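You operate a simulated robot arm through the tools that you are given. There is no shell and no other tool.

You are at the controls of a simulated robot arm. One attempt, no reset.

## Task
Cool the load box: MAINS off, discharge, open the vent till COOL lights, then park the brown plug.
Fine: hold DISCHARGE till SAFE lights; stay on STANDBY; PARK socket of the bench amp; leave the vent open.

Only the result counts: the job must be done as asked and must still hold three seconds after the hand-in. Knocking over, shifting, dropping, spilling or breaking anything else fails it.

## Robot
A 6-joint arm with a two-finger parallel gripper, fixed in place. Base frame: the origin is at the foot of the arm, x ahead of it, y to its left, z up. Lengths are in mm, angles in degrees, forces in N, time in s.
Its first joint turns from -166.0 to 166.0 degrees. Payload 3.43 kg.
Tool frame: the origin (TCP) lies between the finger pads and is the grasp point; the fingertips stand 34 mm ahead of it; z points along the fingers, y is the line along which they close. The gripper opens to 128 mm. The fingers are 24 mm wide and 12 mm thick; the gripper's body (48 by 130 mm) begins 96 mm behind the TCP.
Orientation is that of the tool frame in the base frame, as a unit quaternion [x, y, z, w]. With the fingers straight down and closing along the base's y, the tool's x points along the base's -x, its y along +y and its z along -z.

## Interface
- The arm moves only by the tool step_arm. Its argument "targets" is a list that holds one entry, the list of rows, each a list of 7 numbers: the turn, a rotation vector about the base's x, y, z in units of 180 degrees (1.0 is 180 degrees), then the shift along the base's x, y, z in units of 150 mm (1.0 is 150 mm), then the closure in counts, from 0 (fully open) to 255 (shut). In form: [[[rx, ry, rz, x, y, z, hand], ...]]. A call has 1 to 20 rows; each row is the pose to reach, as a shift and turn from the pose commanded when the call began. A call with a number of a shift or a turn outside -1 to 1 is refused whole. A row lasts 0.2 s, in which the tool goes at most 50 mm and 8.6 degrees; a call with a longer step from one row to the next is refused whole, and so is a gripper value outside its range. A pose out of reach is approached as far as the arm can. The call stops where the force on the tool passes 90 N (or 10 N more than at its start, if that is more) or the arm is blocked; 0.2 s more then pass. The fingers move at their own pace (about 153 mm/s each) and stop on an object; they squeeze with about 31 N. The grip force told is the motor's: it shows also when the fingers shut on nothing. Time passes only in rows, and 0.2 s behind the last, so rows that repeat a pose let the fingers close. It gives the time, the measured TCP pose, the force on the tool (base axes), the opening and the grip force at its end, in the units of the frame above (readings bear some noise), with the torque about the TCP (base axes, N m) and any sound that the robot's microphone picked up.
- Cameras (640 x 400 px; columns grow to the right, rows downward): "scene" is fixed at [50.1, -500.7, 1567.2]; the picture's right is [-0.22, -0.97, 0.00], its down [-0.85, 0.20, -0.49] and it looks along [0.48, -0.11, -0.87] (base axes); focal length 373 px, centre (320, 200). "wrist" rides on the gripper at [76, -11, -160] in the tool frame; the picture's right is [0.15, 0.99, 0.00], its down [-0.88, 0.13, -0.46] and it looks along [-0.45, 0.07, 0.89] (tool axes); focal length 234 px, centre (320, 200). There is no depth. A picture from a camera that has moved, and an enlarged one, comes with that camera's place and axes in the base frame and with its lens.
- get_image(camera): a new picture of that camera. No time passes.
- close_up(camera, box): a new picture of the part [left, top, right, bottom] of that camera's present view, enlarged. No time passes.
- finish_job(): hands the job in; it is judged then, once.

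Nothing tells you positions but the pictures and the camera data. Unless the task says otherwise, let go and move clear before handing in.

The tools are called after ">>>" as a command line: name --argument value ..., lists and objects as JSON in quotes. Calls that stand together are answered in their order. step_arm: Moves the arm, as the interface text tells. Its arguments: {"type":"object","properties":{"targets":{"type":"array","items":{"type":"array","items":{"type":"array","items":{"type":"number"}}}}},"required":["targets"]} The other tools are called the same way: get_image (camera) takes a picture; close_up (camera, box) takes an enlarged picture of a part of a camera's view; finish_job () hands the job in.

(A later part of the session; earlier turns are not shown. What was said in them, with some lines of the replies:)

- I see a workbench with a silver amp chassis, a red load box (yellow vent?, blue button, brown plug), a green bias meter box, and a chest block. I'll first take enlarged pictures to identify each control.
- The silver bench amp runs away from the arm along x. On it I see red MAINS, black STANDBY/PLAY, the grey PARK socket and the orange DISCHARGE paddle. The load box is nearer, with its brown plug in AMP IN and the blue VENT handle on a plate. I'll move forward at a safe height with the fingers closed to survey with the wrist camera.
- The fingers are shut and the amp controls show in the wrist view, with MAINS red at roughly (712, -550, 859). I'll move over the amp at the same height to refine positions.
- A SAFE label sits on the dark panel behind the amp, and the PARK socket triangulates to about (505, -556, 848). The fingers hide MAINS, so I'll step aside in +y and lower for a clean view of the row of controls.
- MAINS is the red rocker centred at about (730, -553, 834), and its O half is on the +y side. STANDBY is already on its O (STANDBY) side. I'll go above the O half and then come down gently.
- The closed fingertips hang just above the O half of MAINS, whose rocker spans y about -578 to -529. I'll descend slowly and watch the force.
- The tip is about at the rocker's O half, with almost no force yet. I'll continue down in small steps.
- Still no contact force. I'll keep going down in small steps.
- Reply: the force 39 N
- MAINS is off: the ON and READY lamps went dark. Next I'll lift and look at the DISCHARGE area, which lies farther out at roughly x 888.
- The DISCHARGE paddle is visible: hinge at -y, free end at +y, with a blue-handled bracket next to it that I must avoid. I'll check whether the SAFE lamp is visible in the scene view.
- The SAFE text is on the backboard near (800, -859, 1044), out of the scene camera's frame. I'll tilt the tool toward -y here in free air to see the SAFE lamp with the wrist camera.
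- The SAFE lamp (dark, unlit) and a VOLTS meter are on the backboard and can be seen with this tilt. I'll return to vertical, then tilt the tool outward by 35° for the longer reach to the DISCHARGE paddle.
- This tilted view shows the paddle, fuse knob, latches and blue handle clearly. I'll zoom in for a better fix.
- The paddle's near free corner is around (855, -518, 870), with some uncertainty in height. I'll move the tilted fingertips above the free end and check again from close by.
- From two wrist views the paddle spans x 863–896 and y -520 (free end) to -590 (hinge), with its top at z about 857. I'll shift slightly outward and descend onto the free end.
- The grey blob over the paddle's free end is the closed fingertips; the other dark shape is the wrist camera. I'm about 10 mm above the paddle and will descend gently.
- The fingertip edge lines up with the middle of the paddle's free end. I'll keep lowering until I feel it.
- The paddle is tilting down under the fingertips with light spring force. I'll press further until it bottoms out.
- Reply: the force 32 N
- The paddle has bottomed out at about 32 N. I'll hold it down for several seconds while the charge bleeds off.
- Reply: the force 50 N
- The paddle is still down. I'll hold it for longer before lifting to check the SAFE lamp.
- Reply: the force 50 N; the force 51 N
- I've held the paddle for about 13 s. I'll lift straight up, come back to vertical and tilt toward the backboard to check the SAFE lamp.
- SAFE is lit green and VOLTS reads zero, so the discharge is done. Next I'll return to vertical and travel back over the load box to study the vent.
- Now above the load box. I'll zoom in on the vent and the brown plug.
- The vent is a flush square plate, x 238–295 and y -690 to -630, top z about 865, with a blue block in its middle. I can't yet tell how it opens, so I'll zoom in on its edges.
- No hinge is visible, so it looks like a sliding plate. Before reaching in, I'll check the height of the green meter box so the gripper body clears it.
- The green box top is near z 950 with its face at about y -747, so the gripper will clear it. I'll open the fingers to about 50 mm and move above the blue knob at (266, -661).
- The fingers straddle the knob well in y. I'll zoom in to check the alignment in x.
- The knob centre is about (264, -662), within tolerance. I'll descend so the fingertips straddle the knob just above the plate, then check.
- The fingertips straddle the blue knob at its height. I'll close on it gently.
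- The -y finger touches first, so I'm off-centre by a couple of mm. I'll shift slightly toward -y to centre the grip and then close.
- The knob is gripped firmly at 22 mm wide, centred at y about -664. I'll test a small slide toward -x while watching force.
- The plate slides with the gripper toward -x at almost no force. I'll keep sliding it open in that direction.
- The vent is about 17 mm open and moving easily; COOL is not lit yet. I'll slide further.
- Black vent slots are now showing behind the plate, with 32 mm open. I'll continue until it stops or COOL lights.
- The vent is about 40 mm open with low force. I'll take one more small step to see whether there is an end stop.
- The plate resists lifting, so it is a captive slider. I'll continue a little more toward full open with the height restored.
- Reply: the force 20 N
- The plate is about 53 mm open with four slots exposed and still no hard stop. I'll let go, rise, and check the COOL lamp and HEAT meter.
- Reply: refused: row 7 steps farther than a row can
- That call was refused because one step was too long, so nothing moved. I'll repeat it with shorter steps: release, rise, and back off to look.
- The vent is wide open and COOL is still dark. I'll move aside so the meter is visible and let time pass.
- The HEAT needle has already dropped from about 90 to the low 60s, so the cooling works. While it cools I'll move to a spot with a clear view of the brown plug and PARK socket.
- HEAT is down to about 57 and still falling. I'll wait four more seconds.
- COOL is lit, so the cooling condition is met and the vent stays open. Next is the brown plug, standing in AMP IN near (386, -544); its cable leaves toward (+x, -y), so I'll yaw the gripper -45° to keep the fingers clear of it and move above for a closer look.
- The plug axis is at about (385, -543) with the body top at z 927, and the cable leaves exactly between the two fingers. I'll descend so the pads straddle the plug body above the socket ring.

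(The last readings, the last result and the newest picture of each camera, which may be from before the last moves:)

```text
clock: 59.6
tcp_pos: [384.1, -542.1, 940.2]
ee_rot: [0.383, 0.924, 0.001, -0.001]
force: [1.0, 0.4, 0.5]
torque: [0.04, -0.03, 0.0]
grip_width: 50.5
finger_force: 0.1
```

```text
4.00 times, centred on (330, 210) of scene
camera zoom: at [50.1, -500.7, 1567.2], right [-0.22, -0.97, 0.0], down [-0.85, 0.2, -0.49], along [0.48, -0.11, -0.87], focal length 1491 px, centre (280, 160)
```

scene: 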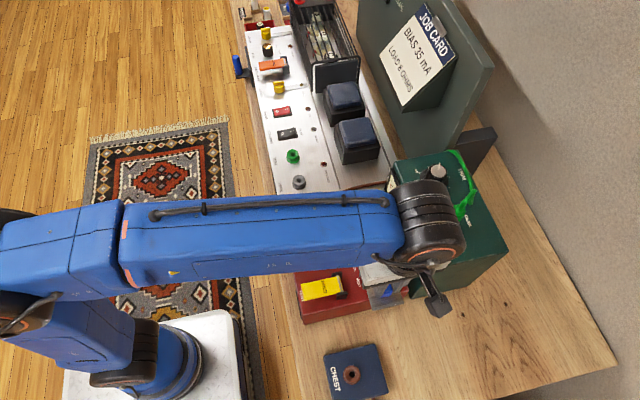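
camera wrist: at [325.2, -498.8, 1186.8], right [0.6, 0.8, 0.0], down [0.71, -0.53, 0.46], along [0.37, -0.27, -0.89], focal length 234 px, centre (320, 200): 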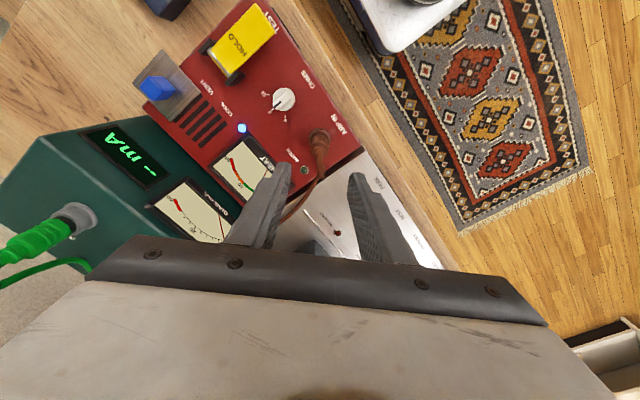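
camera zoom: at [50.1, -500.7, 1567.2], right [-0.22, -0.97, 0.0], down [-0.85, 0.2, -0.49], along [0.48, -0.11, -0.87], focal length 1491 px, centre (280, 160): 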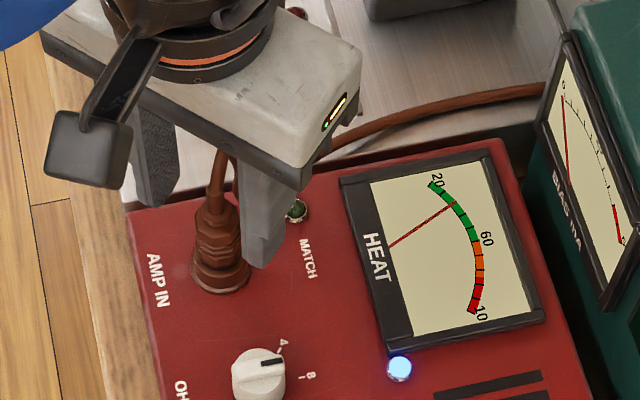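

The plug sits centred between the fingers. I'll go down the last 22 mm and close on the body.

>>> step_arm --targets '[[[0, 0, 0, 0, 0, -0.07, 155], [0, 0, 0, 0, 0, -0.147, 155], [0, 0, 0, 0, 0, -0.147, 175], [0, 0, 0, 0, 0, -0.147, 195]]]'

>>> close_up --camera "wrist" --box '[240, 60, 400, 200]'

>>> close_up --camera "scene" --box '[270, 160, 390, 260]'

```text
clock: 60.6
tcp_pos: [384.9, -540.6, 917.3]
ee_rot: [0.383, 0.924, 0.0, 0.0]
force: [0.4, -0.3, 0.0]
torque: [-0.01, 0.03, -0.02]
grip_width: 29.7
finger_force: 0.1
```

```text
2.86 times, centred on (320, 130) of wrist
camera zoom: at [323.1, -495.5, 1075.2], right [0.6, 0.8, 0.0], down [0.71, -0.53, 0.46], along [0.37, -0.27, -0.89], focal length 669 px, centre (320, 400)
```

zoom: 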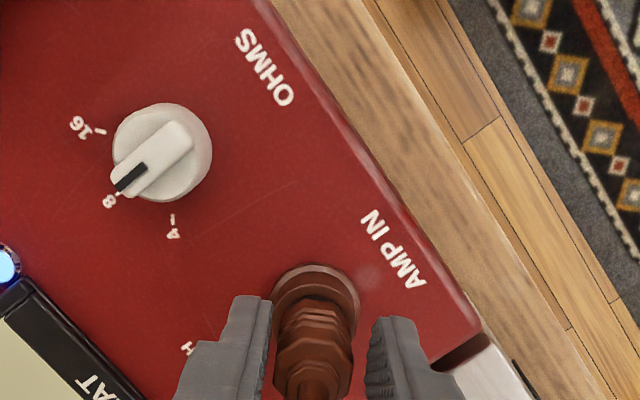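

```text
4.00 times, centred on (330, 210) of scene
camera zoom: at [50.1, -500.7, 1567.2], right [-0.22, -0.97, 0.0], down [-0.85, 0.2, -0.49], along [0.48, -0.11, -0.87], focal length 1491 px, centre (280, 160)
```

zoom: 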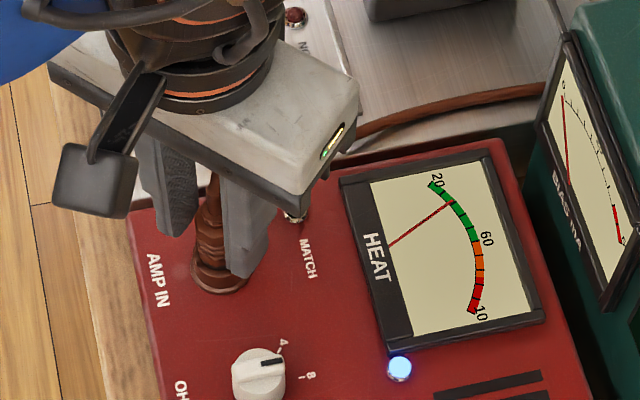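

The grip is nearly centred; the plug sits 1–2 mm toward the left finger. I'll nudge and close firmly.

>>> step_arm --targets '[[[0, 0, 0, -0.007, -0.009, 0, 195], [0, 0, 0, -0.007, -0.009, 0, 210], [0, 0, 0, -0.007, -0.009, 0, 230], [0, 0, 0, -0.007, -0.009, 0, 240], [0, 0, 0, -0.007, -0.009, 0, 240]]]'

>>> close_up --camera "wrist" --box '[240, 60, 400, 200]'

```text
clock: 61.8
tcp_pos: [383.3, -543.8, 918.3]
ee_rot: [0.383, 0.924, 0.0, 0.0]
force: [0.0, -0.3, -0.2]
torque: [0.01, 0.03, -0.02]
grip_width: 21.1
finger_force: 31.0
```

```text
2.86 times, centred on (320, 130) of wrist
camera zoom: at [322.5, -497.4, 1075.1], right [0.6, 0.8, 0.0], down [0.71, -0.53, 0.46], along [0.37, -0.27, -0.89], focal length 669 px, centre (320, 400)
```

zoom: 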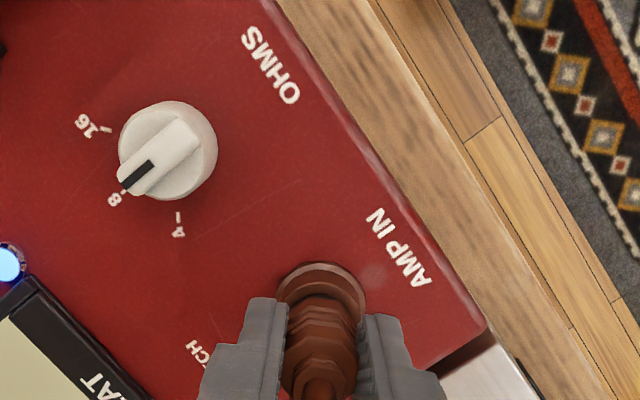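

The plug is gripped at 21 mm with no side force. I'll pull it straight up slowly.

>>> step_arm --targets '[[[0, 0, 0, 0, 0, 0.02, 240], [0, 0, 0, 0, 0, 0.05, 240], [0, 0, 0, 0, 0, 0.09, 240], [0, 0, 0, 0, 0, 0.13, 240]]]'

>>> close_up --camera "wrist" --box '[240, 60, 400, 200]'

>>> close_up --camera "scene" --box '[270, 160, 390, 260]'

```text
clock: 62.8
tcp_pos: [384.8, -542.9, 938.2]
ee_rot: [0.382, 0.924, 0.0, 0.0]
force: [-0.1, -0.7, -1.1]
torque: [0.0, 0.0, -0.03]
grip_width: 21.1
finger_force: 30.5
```

```text
2.86 times, centred on (320, 130) of wrist
camera zoom: at [323.7, -497.0, 1094.6], right [0.6, 0.8, 0.0], down [0.71, -0.53, 0.46], along [0.37, -0.27, -0.89], focal length 669 px, centre (320, 400)
```

zoom: 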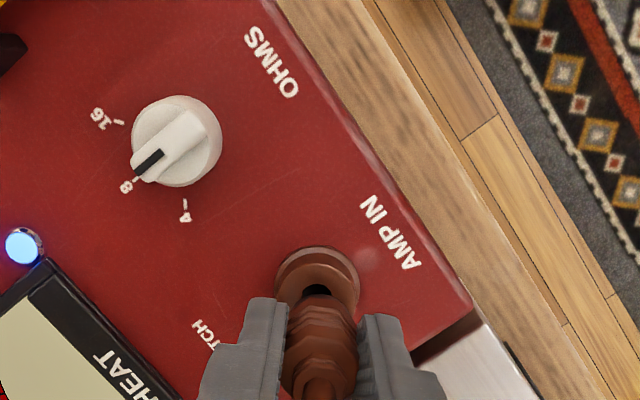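

```text
4.00 times, centred on (330, 210) of scene
camera zoom: at [50.1, -500.7, 1567.2], right [-0.22, -0.97, 0.0], down [-0.85, 0.2, -0.49], along [0.48, -0.11, -0.87], focal length 1491 px, centre (280, 160)
```

zoom: 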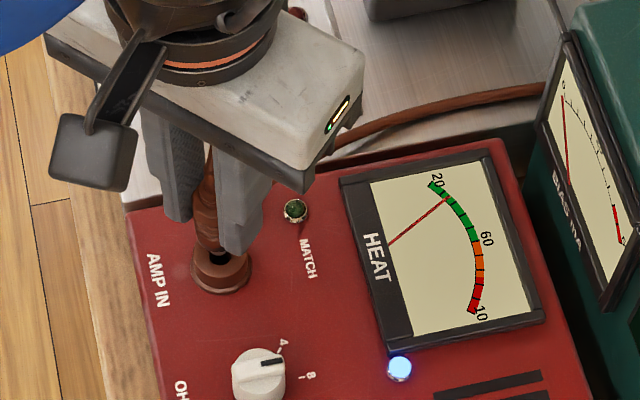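

The plug came out easily and the AMP IN hole is visible below it. I'll lift higher and carry it over to PARK at about (505.5, -556).

>>> step_arm --targets '[[[0, 0, 0, 0, 0, 0.15, 240], [0, 0, 0, 0, 0, 0.35, 240], [0, 0, 0, 0.15, -0.02, 0.35, 240], [0, 0, 0, 0.35, -0.04, 0.35, 240], [0, 0, 0, 0.55, -0.06, 0.35, 240], [0, 0, 0, 0.75, -0.077, 0.35, 240], [0, 0, 0, 0.81, -0.077, 0.35, 240], [0, 0, 0, 0.81, -0.077, 0.35, 240]]]'

>>> get_image --camera "wrist"

>>> close_up --camera "wrist" --box '[240, 60, 400, 200]'

>>> close_up --camera "scene" --box '[250, 110, 410, 250]'

```text
clock: 64.6
tcp_pos: [505.9, -557.3, 988.8]
ee_rot: [0.383, 0.924, 0.0, 0.0]
force: [-0.3, 0.1, -0.5]
torque: [0.0, -0.01, -0.01]
grip_width: 20.9
finger_force: 30.8
```

```text
taken
camera wrist: at [444.6, -509.8, 1146.5], right [0.6, 0.8, 0.0], down [0.71, -0.53, 0.46], along [0.37, -0.27, -0.89], focal length 234 px, centre (320, 200)
```

wrist: 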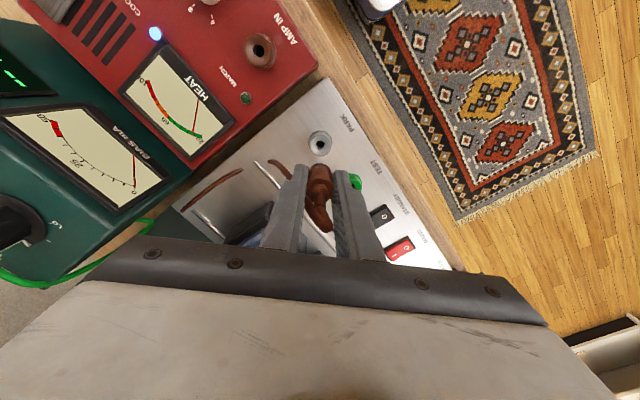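

```text
2.86 times, centred on (320, 130) of wrist
camera zoom: at [444.6, -509.8, 1146.5], right [0.6, 0.8, 0.0], down [0.71, -0.53, 0.46], along [0.37, -0.27, -0.89], focal length 669 px, centre (320, 400)
```

zoom: 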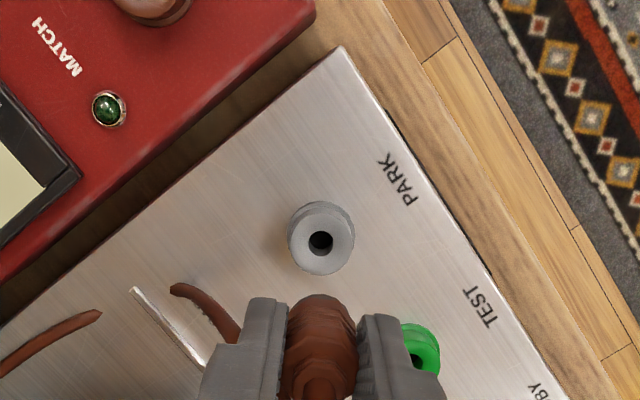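

```text
2.86 times, centred on (330, 180) of scene
camera zoom: at [50.1, -500.7, 1567.2], right [-0.22, -0.97, 0.0], down [-0.85, 0.2, -0.49], along [0.48, -0.11, -0.87], focal length 1065 px, centre (291, 257)
```

zoom: 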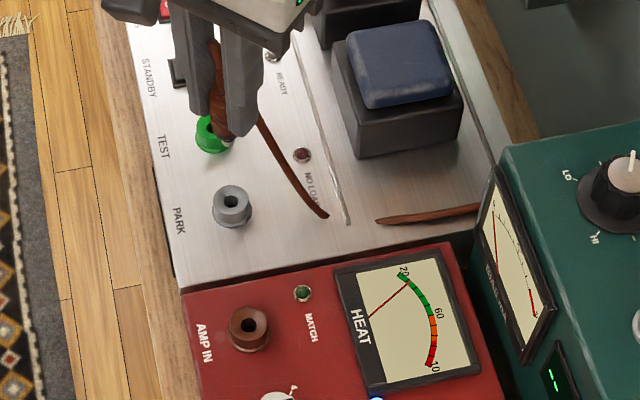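

The plug is over the amp, and the PARK hole is in line with it in the wrist view to within 1–2 mm, judged against how AMP IN looked. I'll nudge slightly and lower to a hover just above the socket to compare.

>>> step_arm --targets '[[[0, 0, 0, 0.004, 0.005, -0.15, 240], [0, 0, 0, 0.004, 0.005, -0.3, 240], [0, 0, 0, 0.004, 0.005, -0.42, 240], [0, 0, 0, 0.004, 0.005, -0.42, 240]]]'

>>> close_up --camera "wrist" --box '[240, 60, 400, 200]'

>>> close_up --camera "scene" --box '[260, 130, 360, 220]'

```text
clock: 65.6
tcp_pos: [505.6, -555.2, 926.0]
ee_rot: [0.383, 0.924, 0.0, -0.001]
force: [0.0, -0.7, -0.6]
torque: [0.05, 0.01, -0.01]
grip_width: 21.2
finger_force: 31.0
```

```text
2.86 times, centred on (320, 130) of wrist
camera zoom: at [444.4, -508.8, 1083.7], right [0.6, 0.8, 0.0], down [0.71, -0.53, 0.46], along [0.37, -0.27, -0.89], focal length 669 px, centre (320, 400)
```

zoom: 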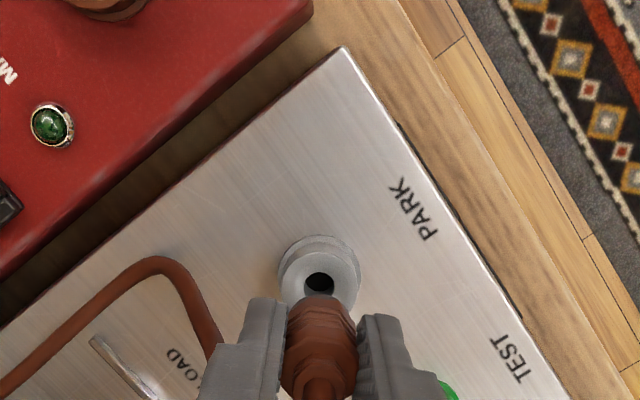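

```text
4.44 times, centred on (310, 175) of scene
camera zoom: at [50.1, -500.7, 1567.2], right [-0.22, -0.97, 0.0], down [-0.85, 0.2, -0.49], along [0.48, -0.11, -0.87], focal length 1656 px, centre (364, 311)
```

zoom: 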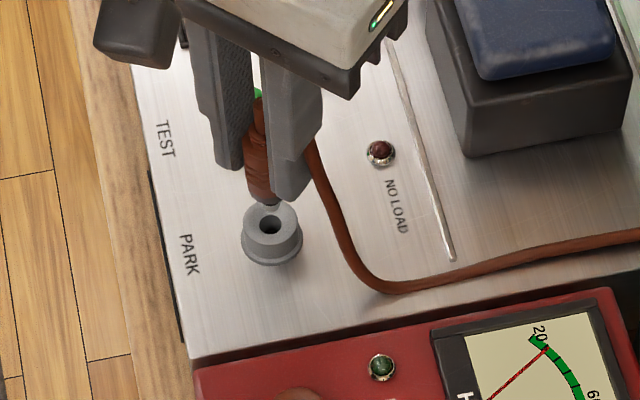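

The pin tip hovers right above the PARK hole, and the wrist view nearly matches the AMP IN reference. I'll nudge about half a millimetre and lower in small steps.

>>> step_arm --targets '[[[0, 0, 0, 0.002, 0.003, -0.02, 240], [0, 0, 0, 0.002, 0.003, -0.04, 240], [0, 0, 0, 0.002, 0.003, -0.04, 240]]]'

>>> close_up --camera "wrist" --box '[280, 120, 360, 200]'

>>> close_up --camera "scene" --box '[280, 150, 330, 200]'

```text
clock: 66.4
tcp_pos: [505.3, -555.6, 919.3]
ee_rot: [0.383, 0.924, 0.0, 0.0]
force: [0.0, -0.4, -1.0]
torque: [0.0, -0.01, 0.01]
grip_width: 21.2
finger_force: 31.3
```

```text
5.00 times, centred on (320, 160) of wrist
camera zoom: at [445.1, -508.9, 1077.6], right [0.6, 0.8, 0.0], down [0.71, -0.53, 0.46], along [0.37, -0.27, -0.89], focal length 1171 px, centre (320, 400)
```

zoom: 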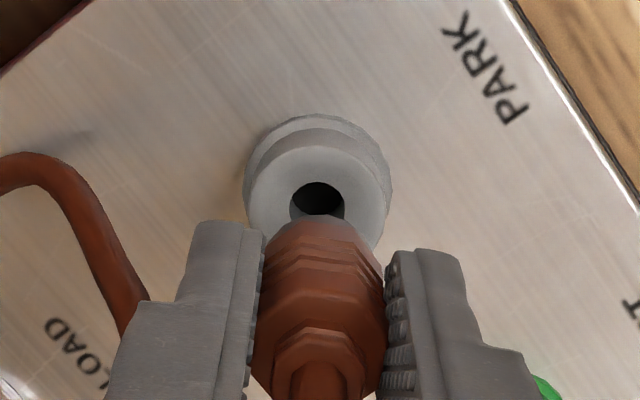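

```text
8.00 times, centred on (305, 175) of scene
camera zoom: at [50.1, -500.7, 1567.2], right [-0.22, -0.97, 0.0], down [-0.85, 0.2, -0.49], along [0.48, -0.11, -0.87], focal length 2982 px, centre (440, 400)
```

zoom: 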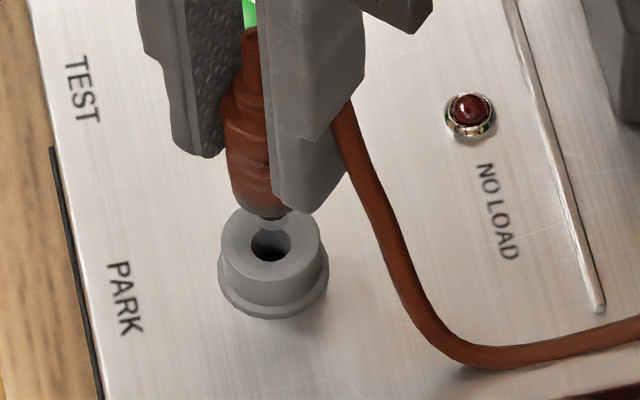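

The hole's centre is partly hidden, and working it out puts the tool about 2 mm too far forward. I'll shift back by that amount and lower a few millimetres before rechecking.

>>> step_arm --targets '[[[0, 0, 0, -0.0107, 0.008, 0, 240], [0, 0, 0, -0.0107, 0.008, -0.02, 240], [0, 0, 0, -0.0107, 0.008, -0.02, 240]]]'

>>> close_up --camera "wrist" --box '[280, 120, 360, 200]'

>>> close_up --camera "scene" --box '[285, 160, 325, 195]'

```text
clock: 67.2
tcp_pos: [504.7, -552.1, 916.6]
ee_rot: [0.383, 0.924, -0.001, 0.001]
force: [0.0, 0.5, -0.2]
torque: [0.0, -0.03, -0.02]
grip_width: 20.9
finger_force: 31.0
```

```text
5.00 times, centred on (320, 160) of wrist
camera zoom: at [444.3, -506.0, 1075.4], right [0.6, 0.8, 0.0], down [0.71, -0.53, 0.46], along [0.37, -0.27, -0.89], focal length 1171 px, centre (320, 400)
```

zoom: 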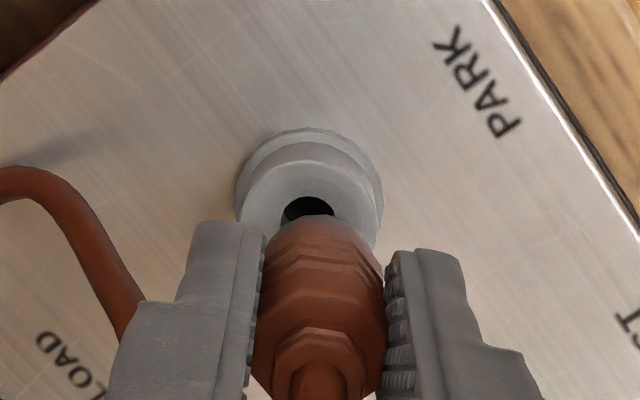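

```text
11.43 times, centred on (305, 178) of scene
camera zoom: at [50.1, -500.7, 1567.2], right [-0.22, -0.97, 0.0], down [-0.85, 0.2, -0.49], along [0.48, -0.11, -0.87], focal length 4259 px, centre (491, 457)
```

zoom: 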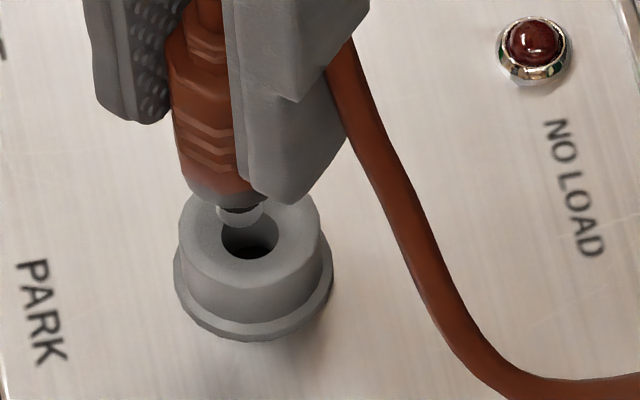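

The pin is now about 2 mm too far toward +y of the hole, seen in both views; the arm overshot slightly. I'll shift (-1.2, -1.6) mm at the same height and recheck.

>>> step_arm --targets '[[[0, 0, 0, -0.008, -0.0107, 0, 240], [0, 0, 0, -0.008, -0.0107, 0, 240], [0, 0, 0, -0.008, -0.0107, 0, 240]]]'

>>> close_up --camera "wrist" --box '[280, 120, 360, 200]'

>>> close_up --camera "scene" --box '[285, 160, 325, 195]'

```text
clock: 68.0
tcp_pos: [504.4, -554.6, 916.3]
ee_rot: [0.383, 0.924, 0.0, 0.0]
force: [0.1, -0.5, -0.4]
torque: [0.01, -0.01, -0.02]
grip_width: 20.7
finger_force: 31.1
```

```text
5.00 times, centred on (320, 160) of wrist
camera zoom: at [443.3, -507.7, 1075.2], right [0.6, 0.8, 0.0], down [0.71, -0.53, 0.46], along [0.37, -0.27, -0.89], focal length 1171 px, centre (320, 400)
```

zoom: 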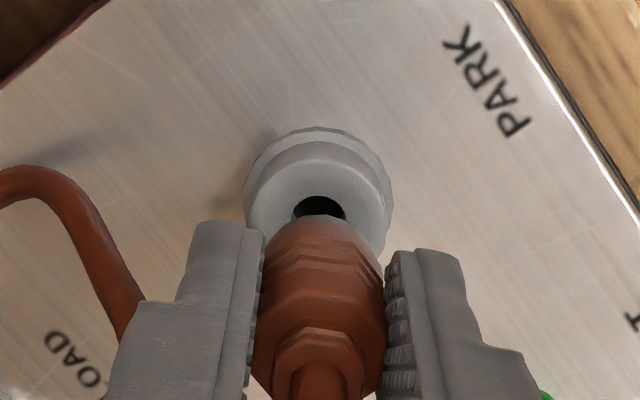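

```text
11.43 times, centred on (305, 178) of scene
camera zoom: at [50.1, -500.7, 1567.2], right [-0.22, -0.97, 0.0], down [-0.85, 0.2, -0.49], along [0.48, -0.11, -0.87], focal length 4259 px, centre (491, 457)
```

zoom: 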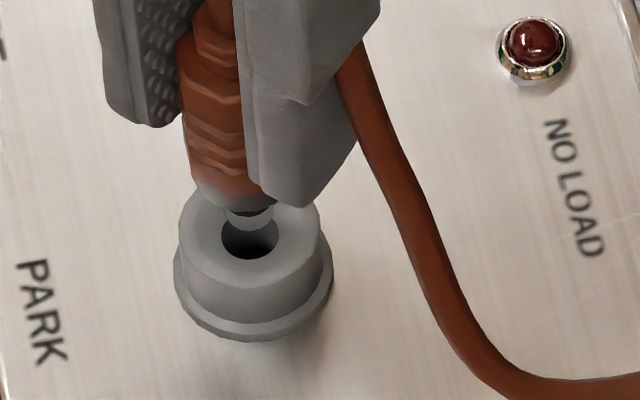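

The pin is now directly above the PARK hole in both views. I'll descend in small steps.

>>> step_arm --targets '[[[0, 0, 0, 0, 0, -0.01, 240], [0, 0, 0, 0, 0, -0.02, 240], [0, 0, 0, 0, 0, -0.03, 240]]]'

>>> close_up --camera "scene" --box '[285, 160, 325, 195]'

>>> close_up --camera "wrist" --box '[280, 120, 360, 200]'

```text
clock: 68.8
tcp_pos: [505.0, -553.4, 911.7]
ee_rot: [0.383, 0.924, -0.001, 0.0]
force: [-0.9, -0.2, -1.4]
torque: [-0.04, 0.02, 0.0]
grip_width: 20.7
finger_force: 30.9
```

```text
11.43 times, centred on (305, 178) of scene
camera zoom: at [50.1, -500.7, 1567.2], right [-0.22, -0.97, 0.0], down [-0.85, 0.2, -0.49], along [0.48, -0.11, -0.87], focal length 4259 px, centre (491, 457)
```

zoom: 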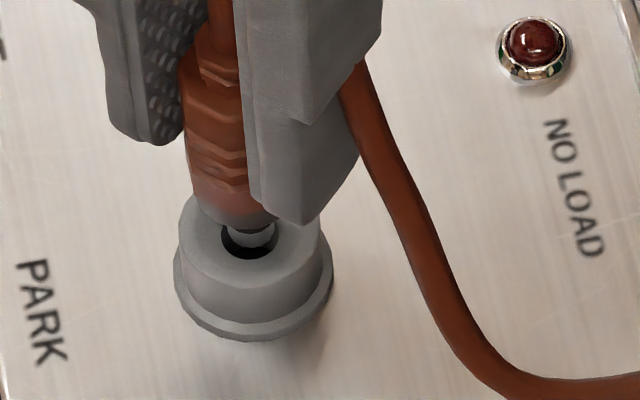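

```text
5.00 times, centred on (320, 160) of wrist
camera zoom: at [443.1, -507.8, 1069.3], right [0.6, 0.8, 0.0], down [0.71, -0.53, 0.46], along [0.37, -0.27, -0.89], focal length 1171 px, centre (320, 400)
```

zoom: 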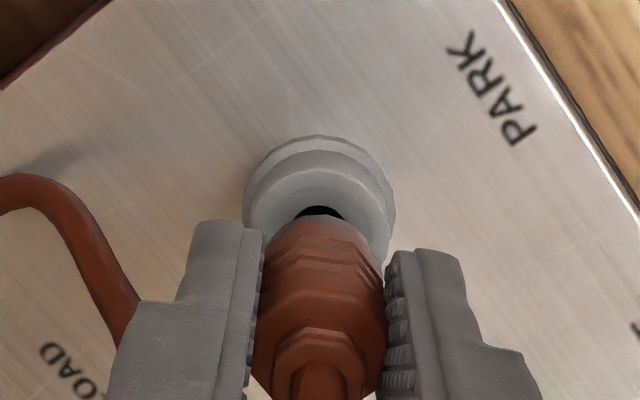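

The pin tip appears to be at the mouth of the hole with no contact force. I'll keep lowering in 1.5 mm steps.

>>> step_arm --targets '[[[0, 0, 0, 0, 0, -0.01, 240], [0, 0, 0, 0, 0, -0.02, 240], [0, 0, 0, 0, 0, -0.02, 240]]]'

>>> close_up --camera "scene" --box '[285, 160, 325, 195]'

>>> close_up --camera "wrist" --box '[280, 120, 360, 200]'

```text
clock: 69.6
tcp_pos: [504.1, -554.3, 908.1]
ee_rot: [0.383, 0.924, 0.001, 0.0]
force: [1.0, -0.4, 0.1]
torque: [-0.02, -0.01, -0.01]
grip_width: 21.0
finger_force: 30.6
```

```text
11.43 times, centred on (305, 178) of scene
camera zoom: at [50.1, -500.7, 1567.2], right [-0.22, -0.97, 0.0], down [-0.85, 0.2, -0.49], along [0.48, -0.11, -0.87], focal length 4259 px, centre (491, 457)
```

zoom: 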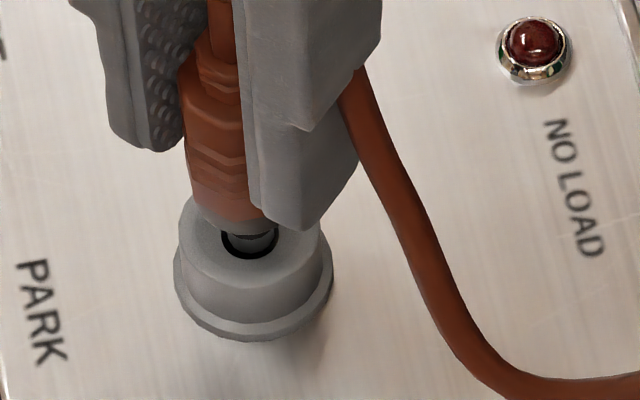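

```text
5.00 times, centred on (320, 160) of wrist
camera zoom: at [443.3, -507.7, 1066.7], right [0.6, 0.8, 0.0], down [0.71, -0.53, 0.46], along [0.37, -0.27, -0.89], focal length 1171 px, centre (320, 400)
```

zoom: 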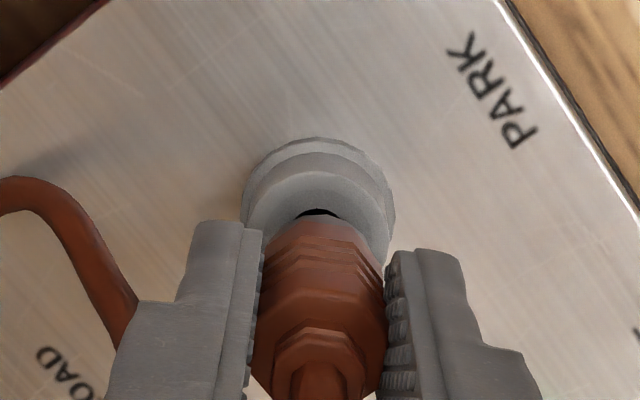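

The pin is entering the hole with clearance all round and no force. I'll continue down.

>>> step_arm --targets '[[[0, 0, 0, 0, 0, -0.012, 240], [0, 0, 0, 0, 0, -0.024, 240], [0, 0, 0, 0, 0, -0.035, 240]]]'

>>> close_up --camera "scene" --box '[285, 160, 325, 195]'

```text
clock: 70.4
tcp_pos: [504.5, -553.8, 903.6]
ee_rot: [0.383, 0.924, 0.0, 0.0]
force: [0.0, -0.1, -0.9]
torque: [0.02, 0.01, 0.03]
grip_width: 21.1
finger_force: 31.2
```

```text
11.43 times, centred on (305, 178) of scene
camera zoom: at [50.1, -500.7, 1567.2], right [-0.22, -0.97, 0.0], down [-0.85, 0.2, -0.49], along [0.48, -0.11, -0.87], focal length 4259 px, centre (491, 457)
```

zoom: 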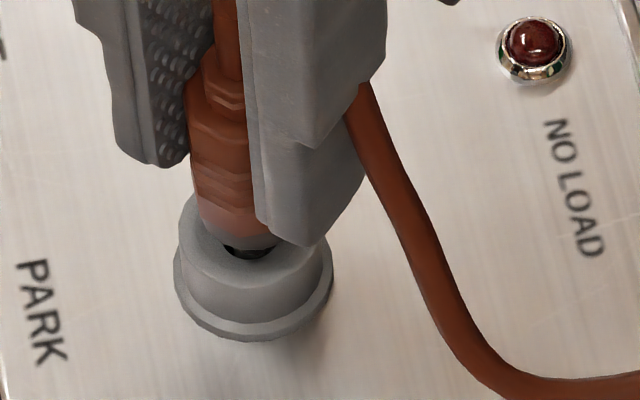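

The pin is well inside, with the shell just above the socket rim. I'll continue until it seats.

>>> step_arm --targets '[[[0, 0, 0, 0, 0, -0.01, 240], [0, 0, 0, 0, 0, -0.02, 240], [0, 0, 0, 0, 0, -0.027, 240]]]'

>>> close_up --camera "scene" --box '[285, 160, 325, 195]'

>>> close_up --camera "wrist" --box '[280, 120, 360, 200]'

```text
clock: 71.2
tcp_pos: [503.9, -554.5, 899.7]
ee_rot: [0.382, 0.924, 0.0, 0.0]
force: [-0.5, 3.1, 0.4]
torque: [0.19, 0.04, 0.05]
grip_width: 20.8
finger_force: 31.6
```

```text
11.43 times, centred on (305, 178) of scene
camera zoom: at [50.1, -500.7, 1567.2], right [-0.22, -0.97, 0.0], down [-0.85, 0.2, -0.49], along [0.48, -0.11, -0.87], focal length 4259 px, centre (491, 457)
```

zoom: 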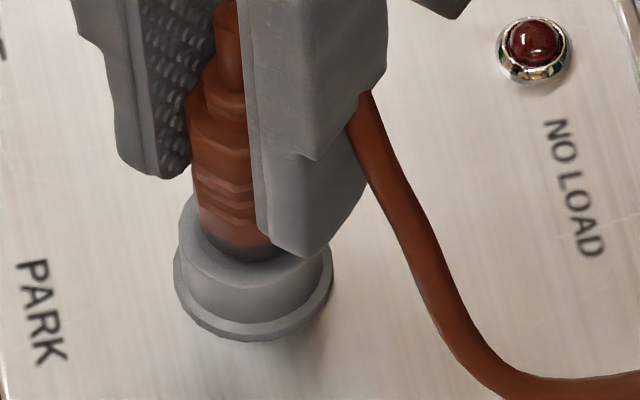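

```text
5.00 times, centred on (320, 160) of wrist
camera zoom: at [442.7, -508.5, 1057.7], right [0.6, 0.8, 0.0], down [0.71, -0.53, 0.46], along [0.37, -0.27, -0.89], focal length 1171 px, centre (320, 400)
```

zoom: 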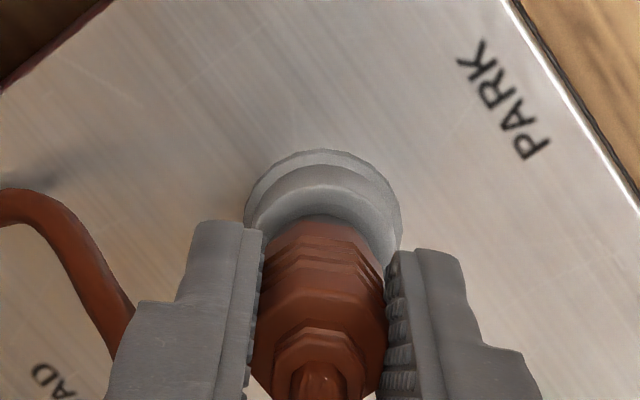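

The plug is almost flush with the PARK socket, with only a few N of side force. I'll press down the last bit to feel it seat.

>>> step_arm --targets '[[[0, 0, 0, 0, 0, -0.007, 240], [0, 0, 0, 0, 0, -0.014, 240], [0, 0, 0, 0, 0, -0.02, 240]]]'

>>> close_up --camera "scene" --box '[285, 160, 325, 195]'

```text
clock: 72.0
tcp_pos: [503.0, -554.7, 897.3]
ee_rot: [0.382, 0.924, -0.001, 0.0]
force: [0.2, 0.0, 0.0]
torque: [-0.01, 0.03, 0.02]
grip_width: 21.0
finger_force: 31.1
```

```text
11.43 times, centred on (305, 178) of scene
camera zoom: at [50.1, -500.7, 1567.2], right [-0.22, -0.97, 0.0], down [-0.85, 0.2, -0.49], along [0.48, -0.11, -0.87], focal length 4259 px, centre (491, 457)
```

zoom: 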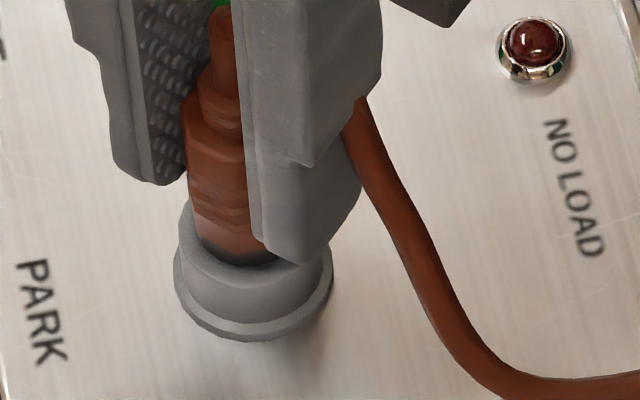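

Still no resistance, so the plug isn't bottomed yet. I'll continue down slowly.

>>> step_arm --targets '[[[0, 0, 0, 0, 0, -0.007, 240], [0, 0, 0, 0, 0, -0.014, 240], [0, 0, 0, 0, 0, -0.02, 240]]]'

>>> close_up --camera "scene" --box '[285, 160, 325, 195]'

>>> close_up --camera "wrist" --box '[280, 120, 360, 200]'

```text
clock: 72.8
tcp_pos: [504.1, -554.3, 896.1]
ee_rot: [0.383, 0.924, -0.001, 0.001]
force: [-1.2, -1.5, 25.2]
torque: [-0.14, -0.03, 0.0]
grip_width: 21.4
finger_force: 30.6
```

```text
11.43 times, centred on (305, 178) of scene
camera zoom: at [50.1, -500.7, 1567.2], right [-0.22, -0.97, 0.0], down [-0.85, 0.2, -0.49], along [0.48, -0.11, -0.87], focal length 4259 px, centre (491, 457)
```

zoom: 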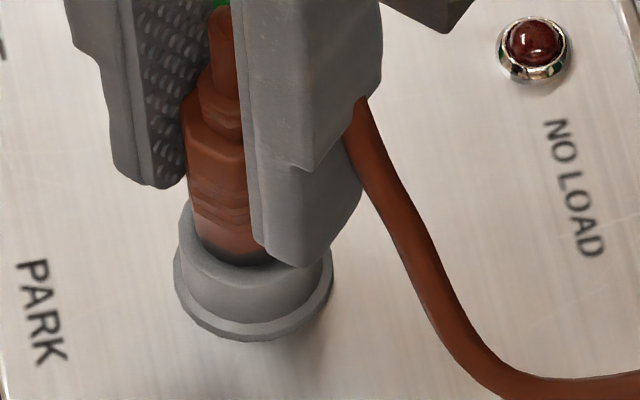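

```text
5.00 times, centred on (320, 160) of wrist
camera zoom: at [443.0, -507.1, 1053.5], right [0.6, 0.8, 0.0], down [0.71, -0.53, 0.46], along [0.37, -0.27, -0.89], focal length 1171 px, centre (320, 400)
```

zoom: 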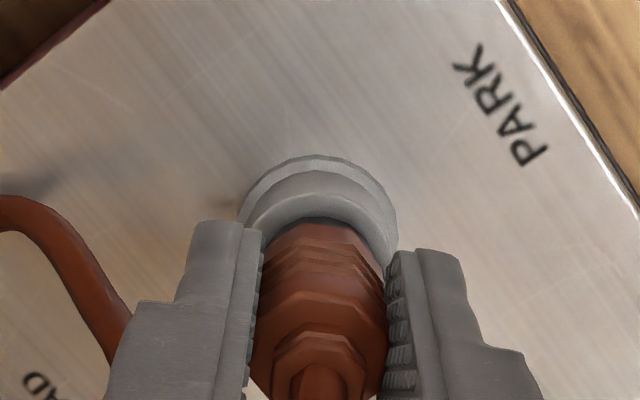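

The plug bottomed with 25 N at a depth that matches how it sat in AMP IN, so it is seated in PARK. I'll open the fingers and check that it stays.

>>> step_arm --targets '[[[0, 0, 0, 0, 0, 0.005, 230], [0, 0, 0, 0, 0, 0.005, 200], [0, 0, 0, 0, 0, 0.005, 170], [0, 0, 0, 0, 0, 0.005, 170]]]'

>>> close_up --camera "scene" --box '[280, 150, 330, 200]'

>>> close_up --camera "wrist" --box '[260, 100, 380, 220]'

```text
clock: 73.8
tcp_pos: [505.5, -554.2, 894.7]
ee_rot: [0.383, 0.924, 0.0, 0.0]
force: [0.1, -1.0, 0.1]
torque: [0.04, -0.05, 0.02]
grip_width: 42.9
finger_force: 0.1
```

```text
8.00 times, centred on (305, 175) of scene
camera zoom: at [50.1, -500.7, 1567.2], right [-0.22, -0.97, 0.0], down [-0.85, 0.2, -0.49], along [0.48, -0.11, -0.87], focal length 2982 px, centre (440, 400)
```

zoom: 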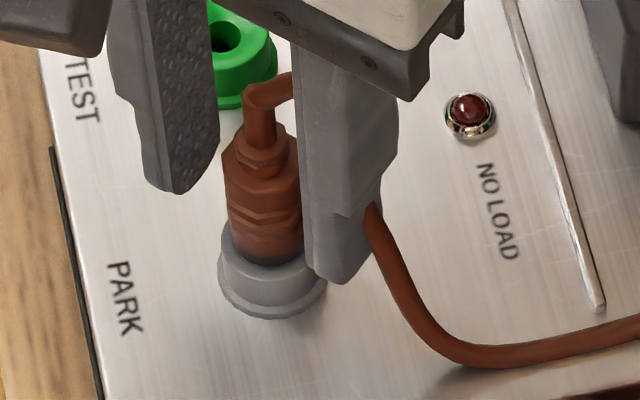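

```text
3.33 times, centred on (320, 160) of wrist
camera zoom: at [443.7, -507.7, 1053.3], right [0.6, 0.8, 0.0], down [0.71, -0.53, 0.46], along [0.37, -0.27, -0.89], focal length 781 px, centre (320, 333)
```

zoom: 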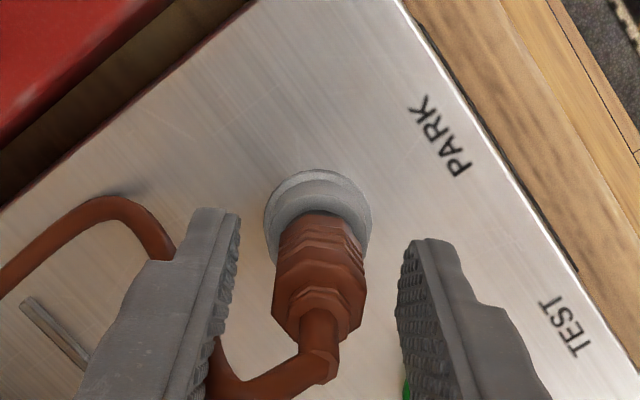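

The plug stands upright in PARK on its own. The cable bends around behind one finger, so I'll lift straight up and watch the force.

>>> step_arm --targets '[[[0, 0, 0, 0, 0, 0.1, 170], [0, 0, 0, 0, 0, 0.25, 170], [0, 0, 0, 0, 0, 0.4, 170], [0, 0, 0, 0, 0, 0.6, 170], [0, 0, 0, 0, 0, 0.8, 170], [0, 0, 0, 0, 0, 0.95, 170]]]'

>>> get_image --camera "scene"

>>> close_up --camera "scene" --box '[270, 130, 370, 220]'

>>> get_image --camera "wrist"

```text
clock: 75.2
tcp_pos: [503.1, -555.3, 1035.8]
ee_rot: [0.383, 0.924, 0.0, -0.001]
force: [-1.1, 0.1, -0.8]
torque: [-0.01, 0.01, 0.0]
grip_width: 42.6
finger_force: 0.0
```

```text
taken
```

scene: 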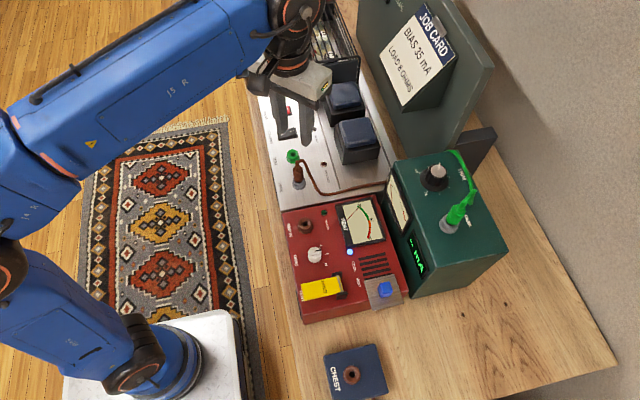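

```text
4.44 times, centred on (320, 175) of scene
camera zoom: at [50.1, -500.7, 1567.2], right [-0.22, -0.97, 0.0], down [-0.85, 0.2, -0.49], along [0.48, -0.11, -0.87], focal length 1656 px, centre (320, 311)
```

zoom: 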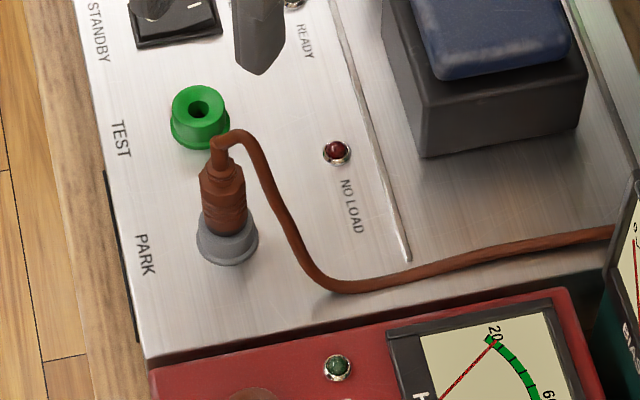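

```text
taken
camera wrist: at [442.2, -508.6, 1194.1], right [0.6, 0.8, 0.0], down [0.71, -0.53, 0.46], along [0.37, -0.27, -0.89], focal length 234 px, centre (320, 200)
```

wrist: 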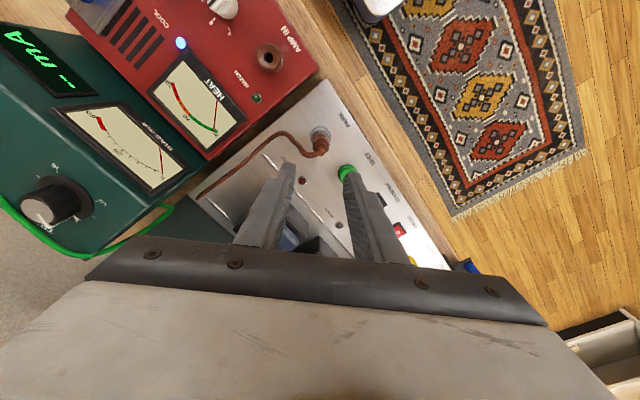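

The brown plug is parked in the bench amp's PARK socket and the arm is clear. I'll move aside and verify all the states before handing in.

>>> step_arm --targets '[[[0, 0, 0.045, 0, 0.2, 0.05, 170], [0, 0, 0.09, 0, 0.45, 0.1, 170], [0, 0, 0.135, 0, 0.7, 0.1, 170], [0, 0, 0.18, 0, 0.9, 0.1, 170], [0, 0, 0.225, 0, 1.0, 0.1, 170], [0, 0, 0.25, 0, 1.0, 0.1, 170], [0, 0, 0.25, 0, 1.0, 0.1, 170]]]'

>>> get_image --camera "scene"

>>> close_up --camera "scene" --box '[240, 20, 400, 160]'

>>> close_up --camera "scene" --box '[260, 140, 440, 330]'

```text
clock: 76.8
tcp_pos: [503.5, -405.4, 1052.3]
ee_rot: [0.001, 1.0, 0.0, 0.0]
force: [1.1, 0.7, 0.0]
torque: [0.0, -0.04, 0.01]
grip_width: 42.7
finger_force: 0.0
```

```text
taken
```

scene: 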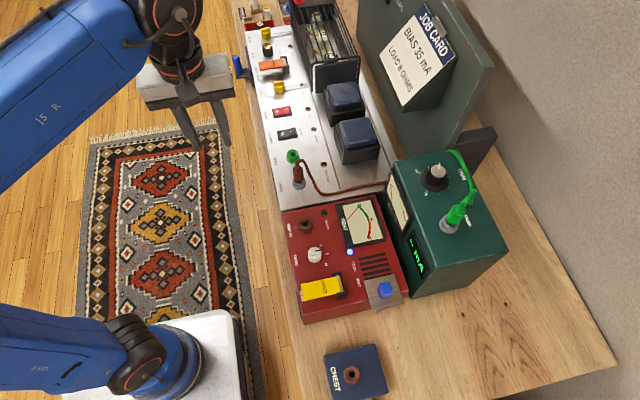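

```text
2.86 times, centred on (320, 90) of scene
camera zoom: at [50.1, -500.7, 1567.2], right [-0.22, -0.97, 0.0], down [-0.85, 0.2, -0.49], along [0.48, -0.11, -0.87], focal length 1065 px, centre (320, 514)
```

zoom: 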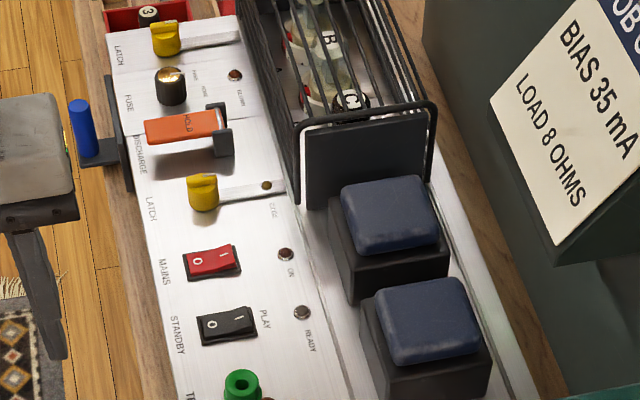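

```text
2.11 times, centred on (350, 235) of scene
camera zoom: at [50.1, -500.7, 1567.2], right [-0.22, -0.97, 0.0], down [-0.85, 0.2, -0.49], along [0.48, -0.11, -0.87], focal length 785 px, centre (257, 126)
```

zoom: 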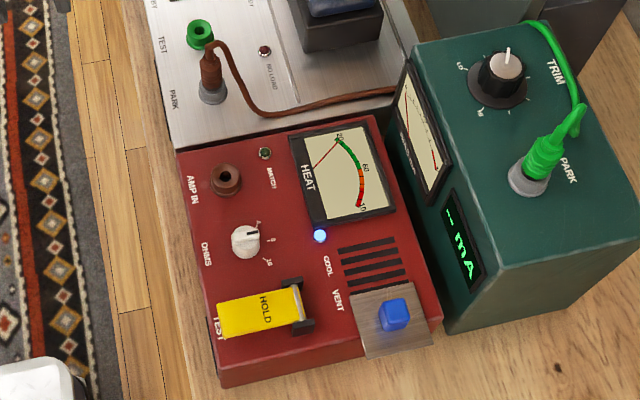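

Everything looks right: MAINS off, STANDBY unchanged, COOL lit, vent open, plug parked. I'll tilt the wrist once more to confirm SAFE is still lit.

>>> step_arm --targets '[[[-0.045, 0, 0, 0, 0.05, 0.02, 170], [-0.09, 0, 0, 0, 0.1, 0.04, 170], [-0.135, 0, 0, 0, 0.1, 0.06, 170], [-0.18, 0, 0, 0, 0.1, 0.08, 170], [-0.225, 0, 0, 0, 0.1, 0.1, 170], [-0.25, 0, 0, 0, 0.1, 0.1, 170], [-0.25, 0, 0, 0, 0.1, 0.1, 170]]]'

>>> get_image --camera "wrist"

```text
clock: 78.4
tcp_pos: [504.1, -389.4, 1067.1]
ee_rot: [-0.001, 0.924, -0.383, 0.0]
force: [-0.8, -0.5, 0.1]
torque: [-0.01, -0.01, -0.02]
grip_width: 42.7
finger_force: 0.1
```

```text
taken
camera wrist: at [429.0, -283.5, 1185.9], right [-0.15, 0.7, -0.7], down [0.88, 0.41, 0.23], along [0.45, -0.58, -0.68], focal length 234 px, centre (320, 200)
```

wrist: 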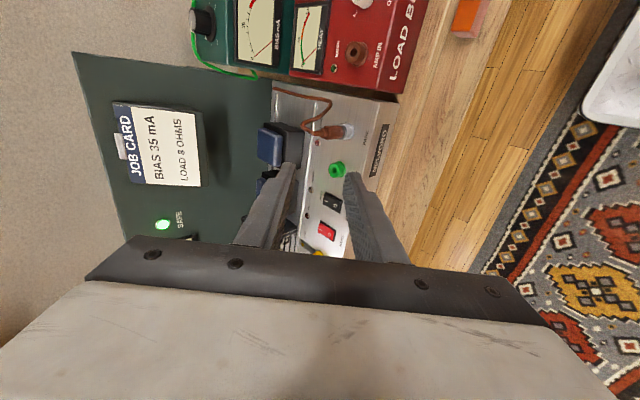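

SAFE is still lit. I notice an orange patch at the top right of this view and want to identify it before handing in.

>>> close_up --camera "wrist" --box '[340, 0, 540, 120]'

```text
3.20 times, centred on (440, 60) of wrist
camera zoom: at [429.0, -283.5, 1185.9], right [-0.15, 0.7, -0.7], down [0.88, 0.41, 0.23], along [0.45, -0.58, -0.68], focal length 749 px, centre (-64, 648)
```

zoom: 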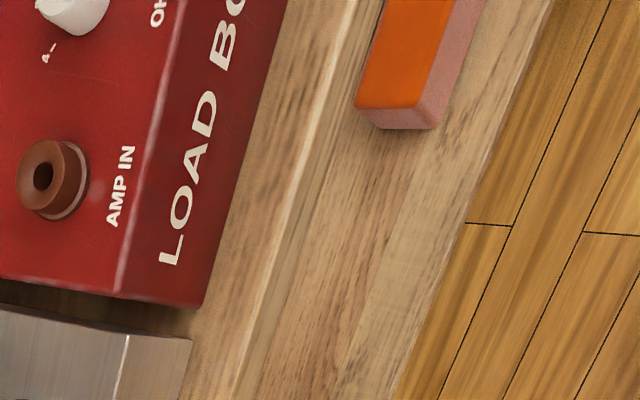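

That orange piece is a fixture on the bench's front edge that the arm never went near. All conditions hold and the gripper is empty and clear, so I'm handing in.

>>> finish_job

```text
The job is handed in.
```

The load box is cooled and the brown plug is parked; I've handed the job in. I haven't seen the judging result.

- **MAINS:** off. The ON and READY lamps are dark.
- **DISCHARGE:** I held the paddle about 13 seconds without the SAFE lamp in view, then lifted off and found it lit. It was still lit at my last look.
- **Vent:** slid about 53 mm open and left there. COOL lit within about ten seconds and stayed lit.
- **Brown plug:** moved from AMP IN on the load box to the bench amp's PARK socket. It stands upright and bottomed with about 25 N.
- **STANDBY:** not touched, still on STANDBY.

At the end the gripper was empty and clear of everything. Nothing looked moved or knocked in the final pictures.
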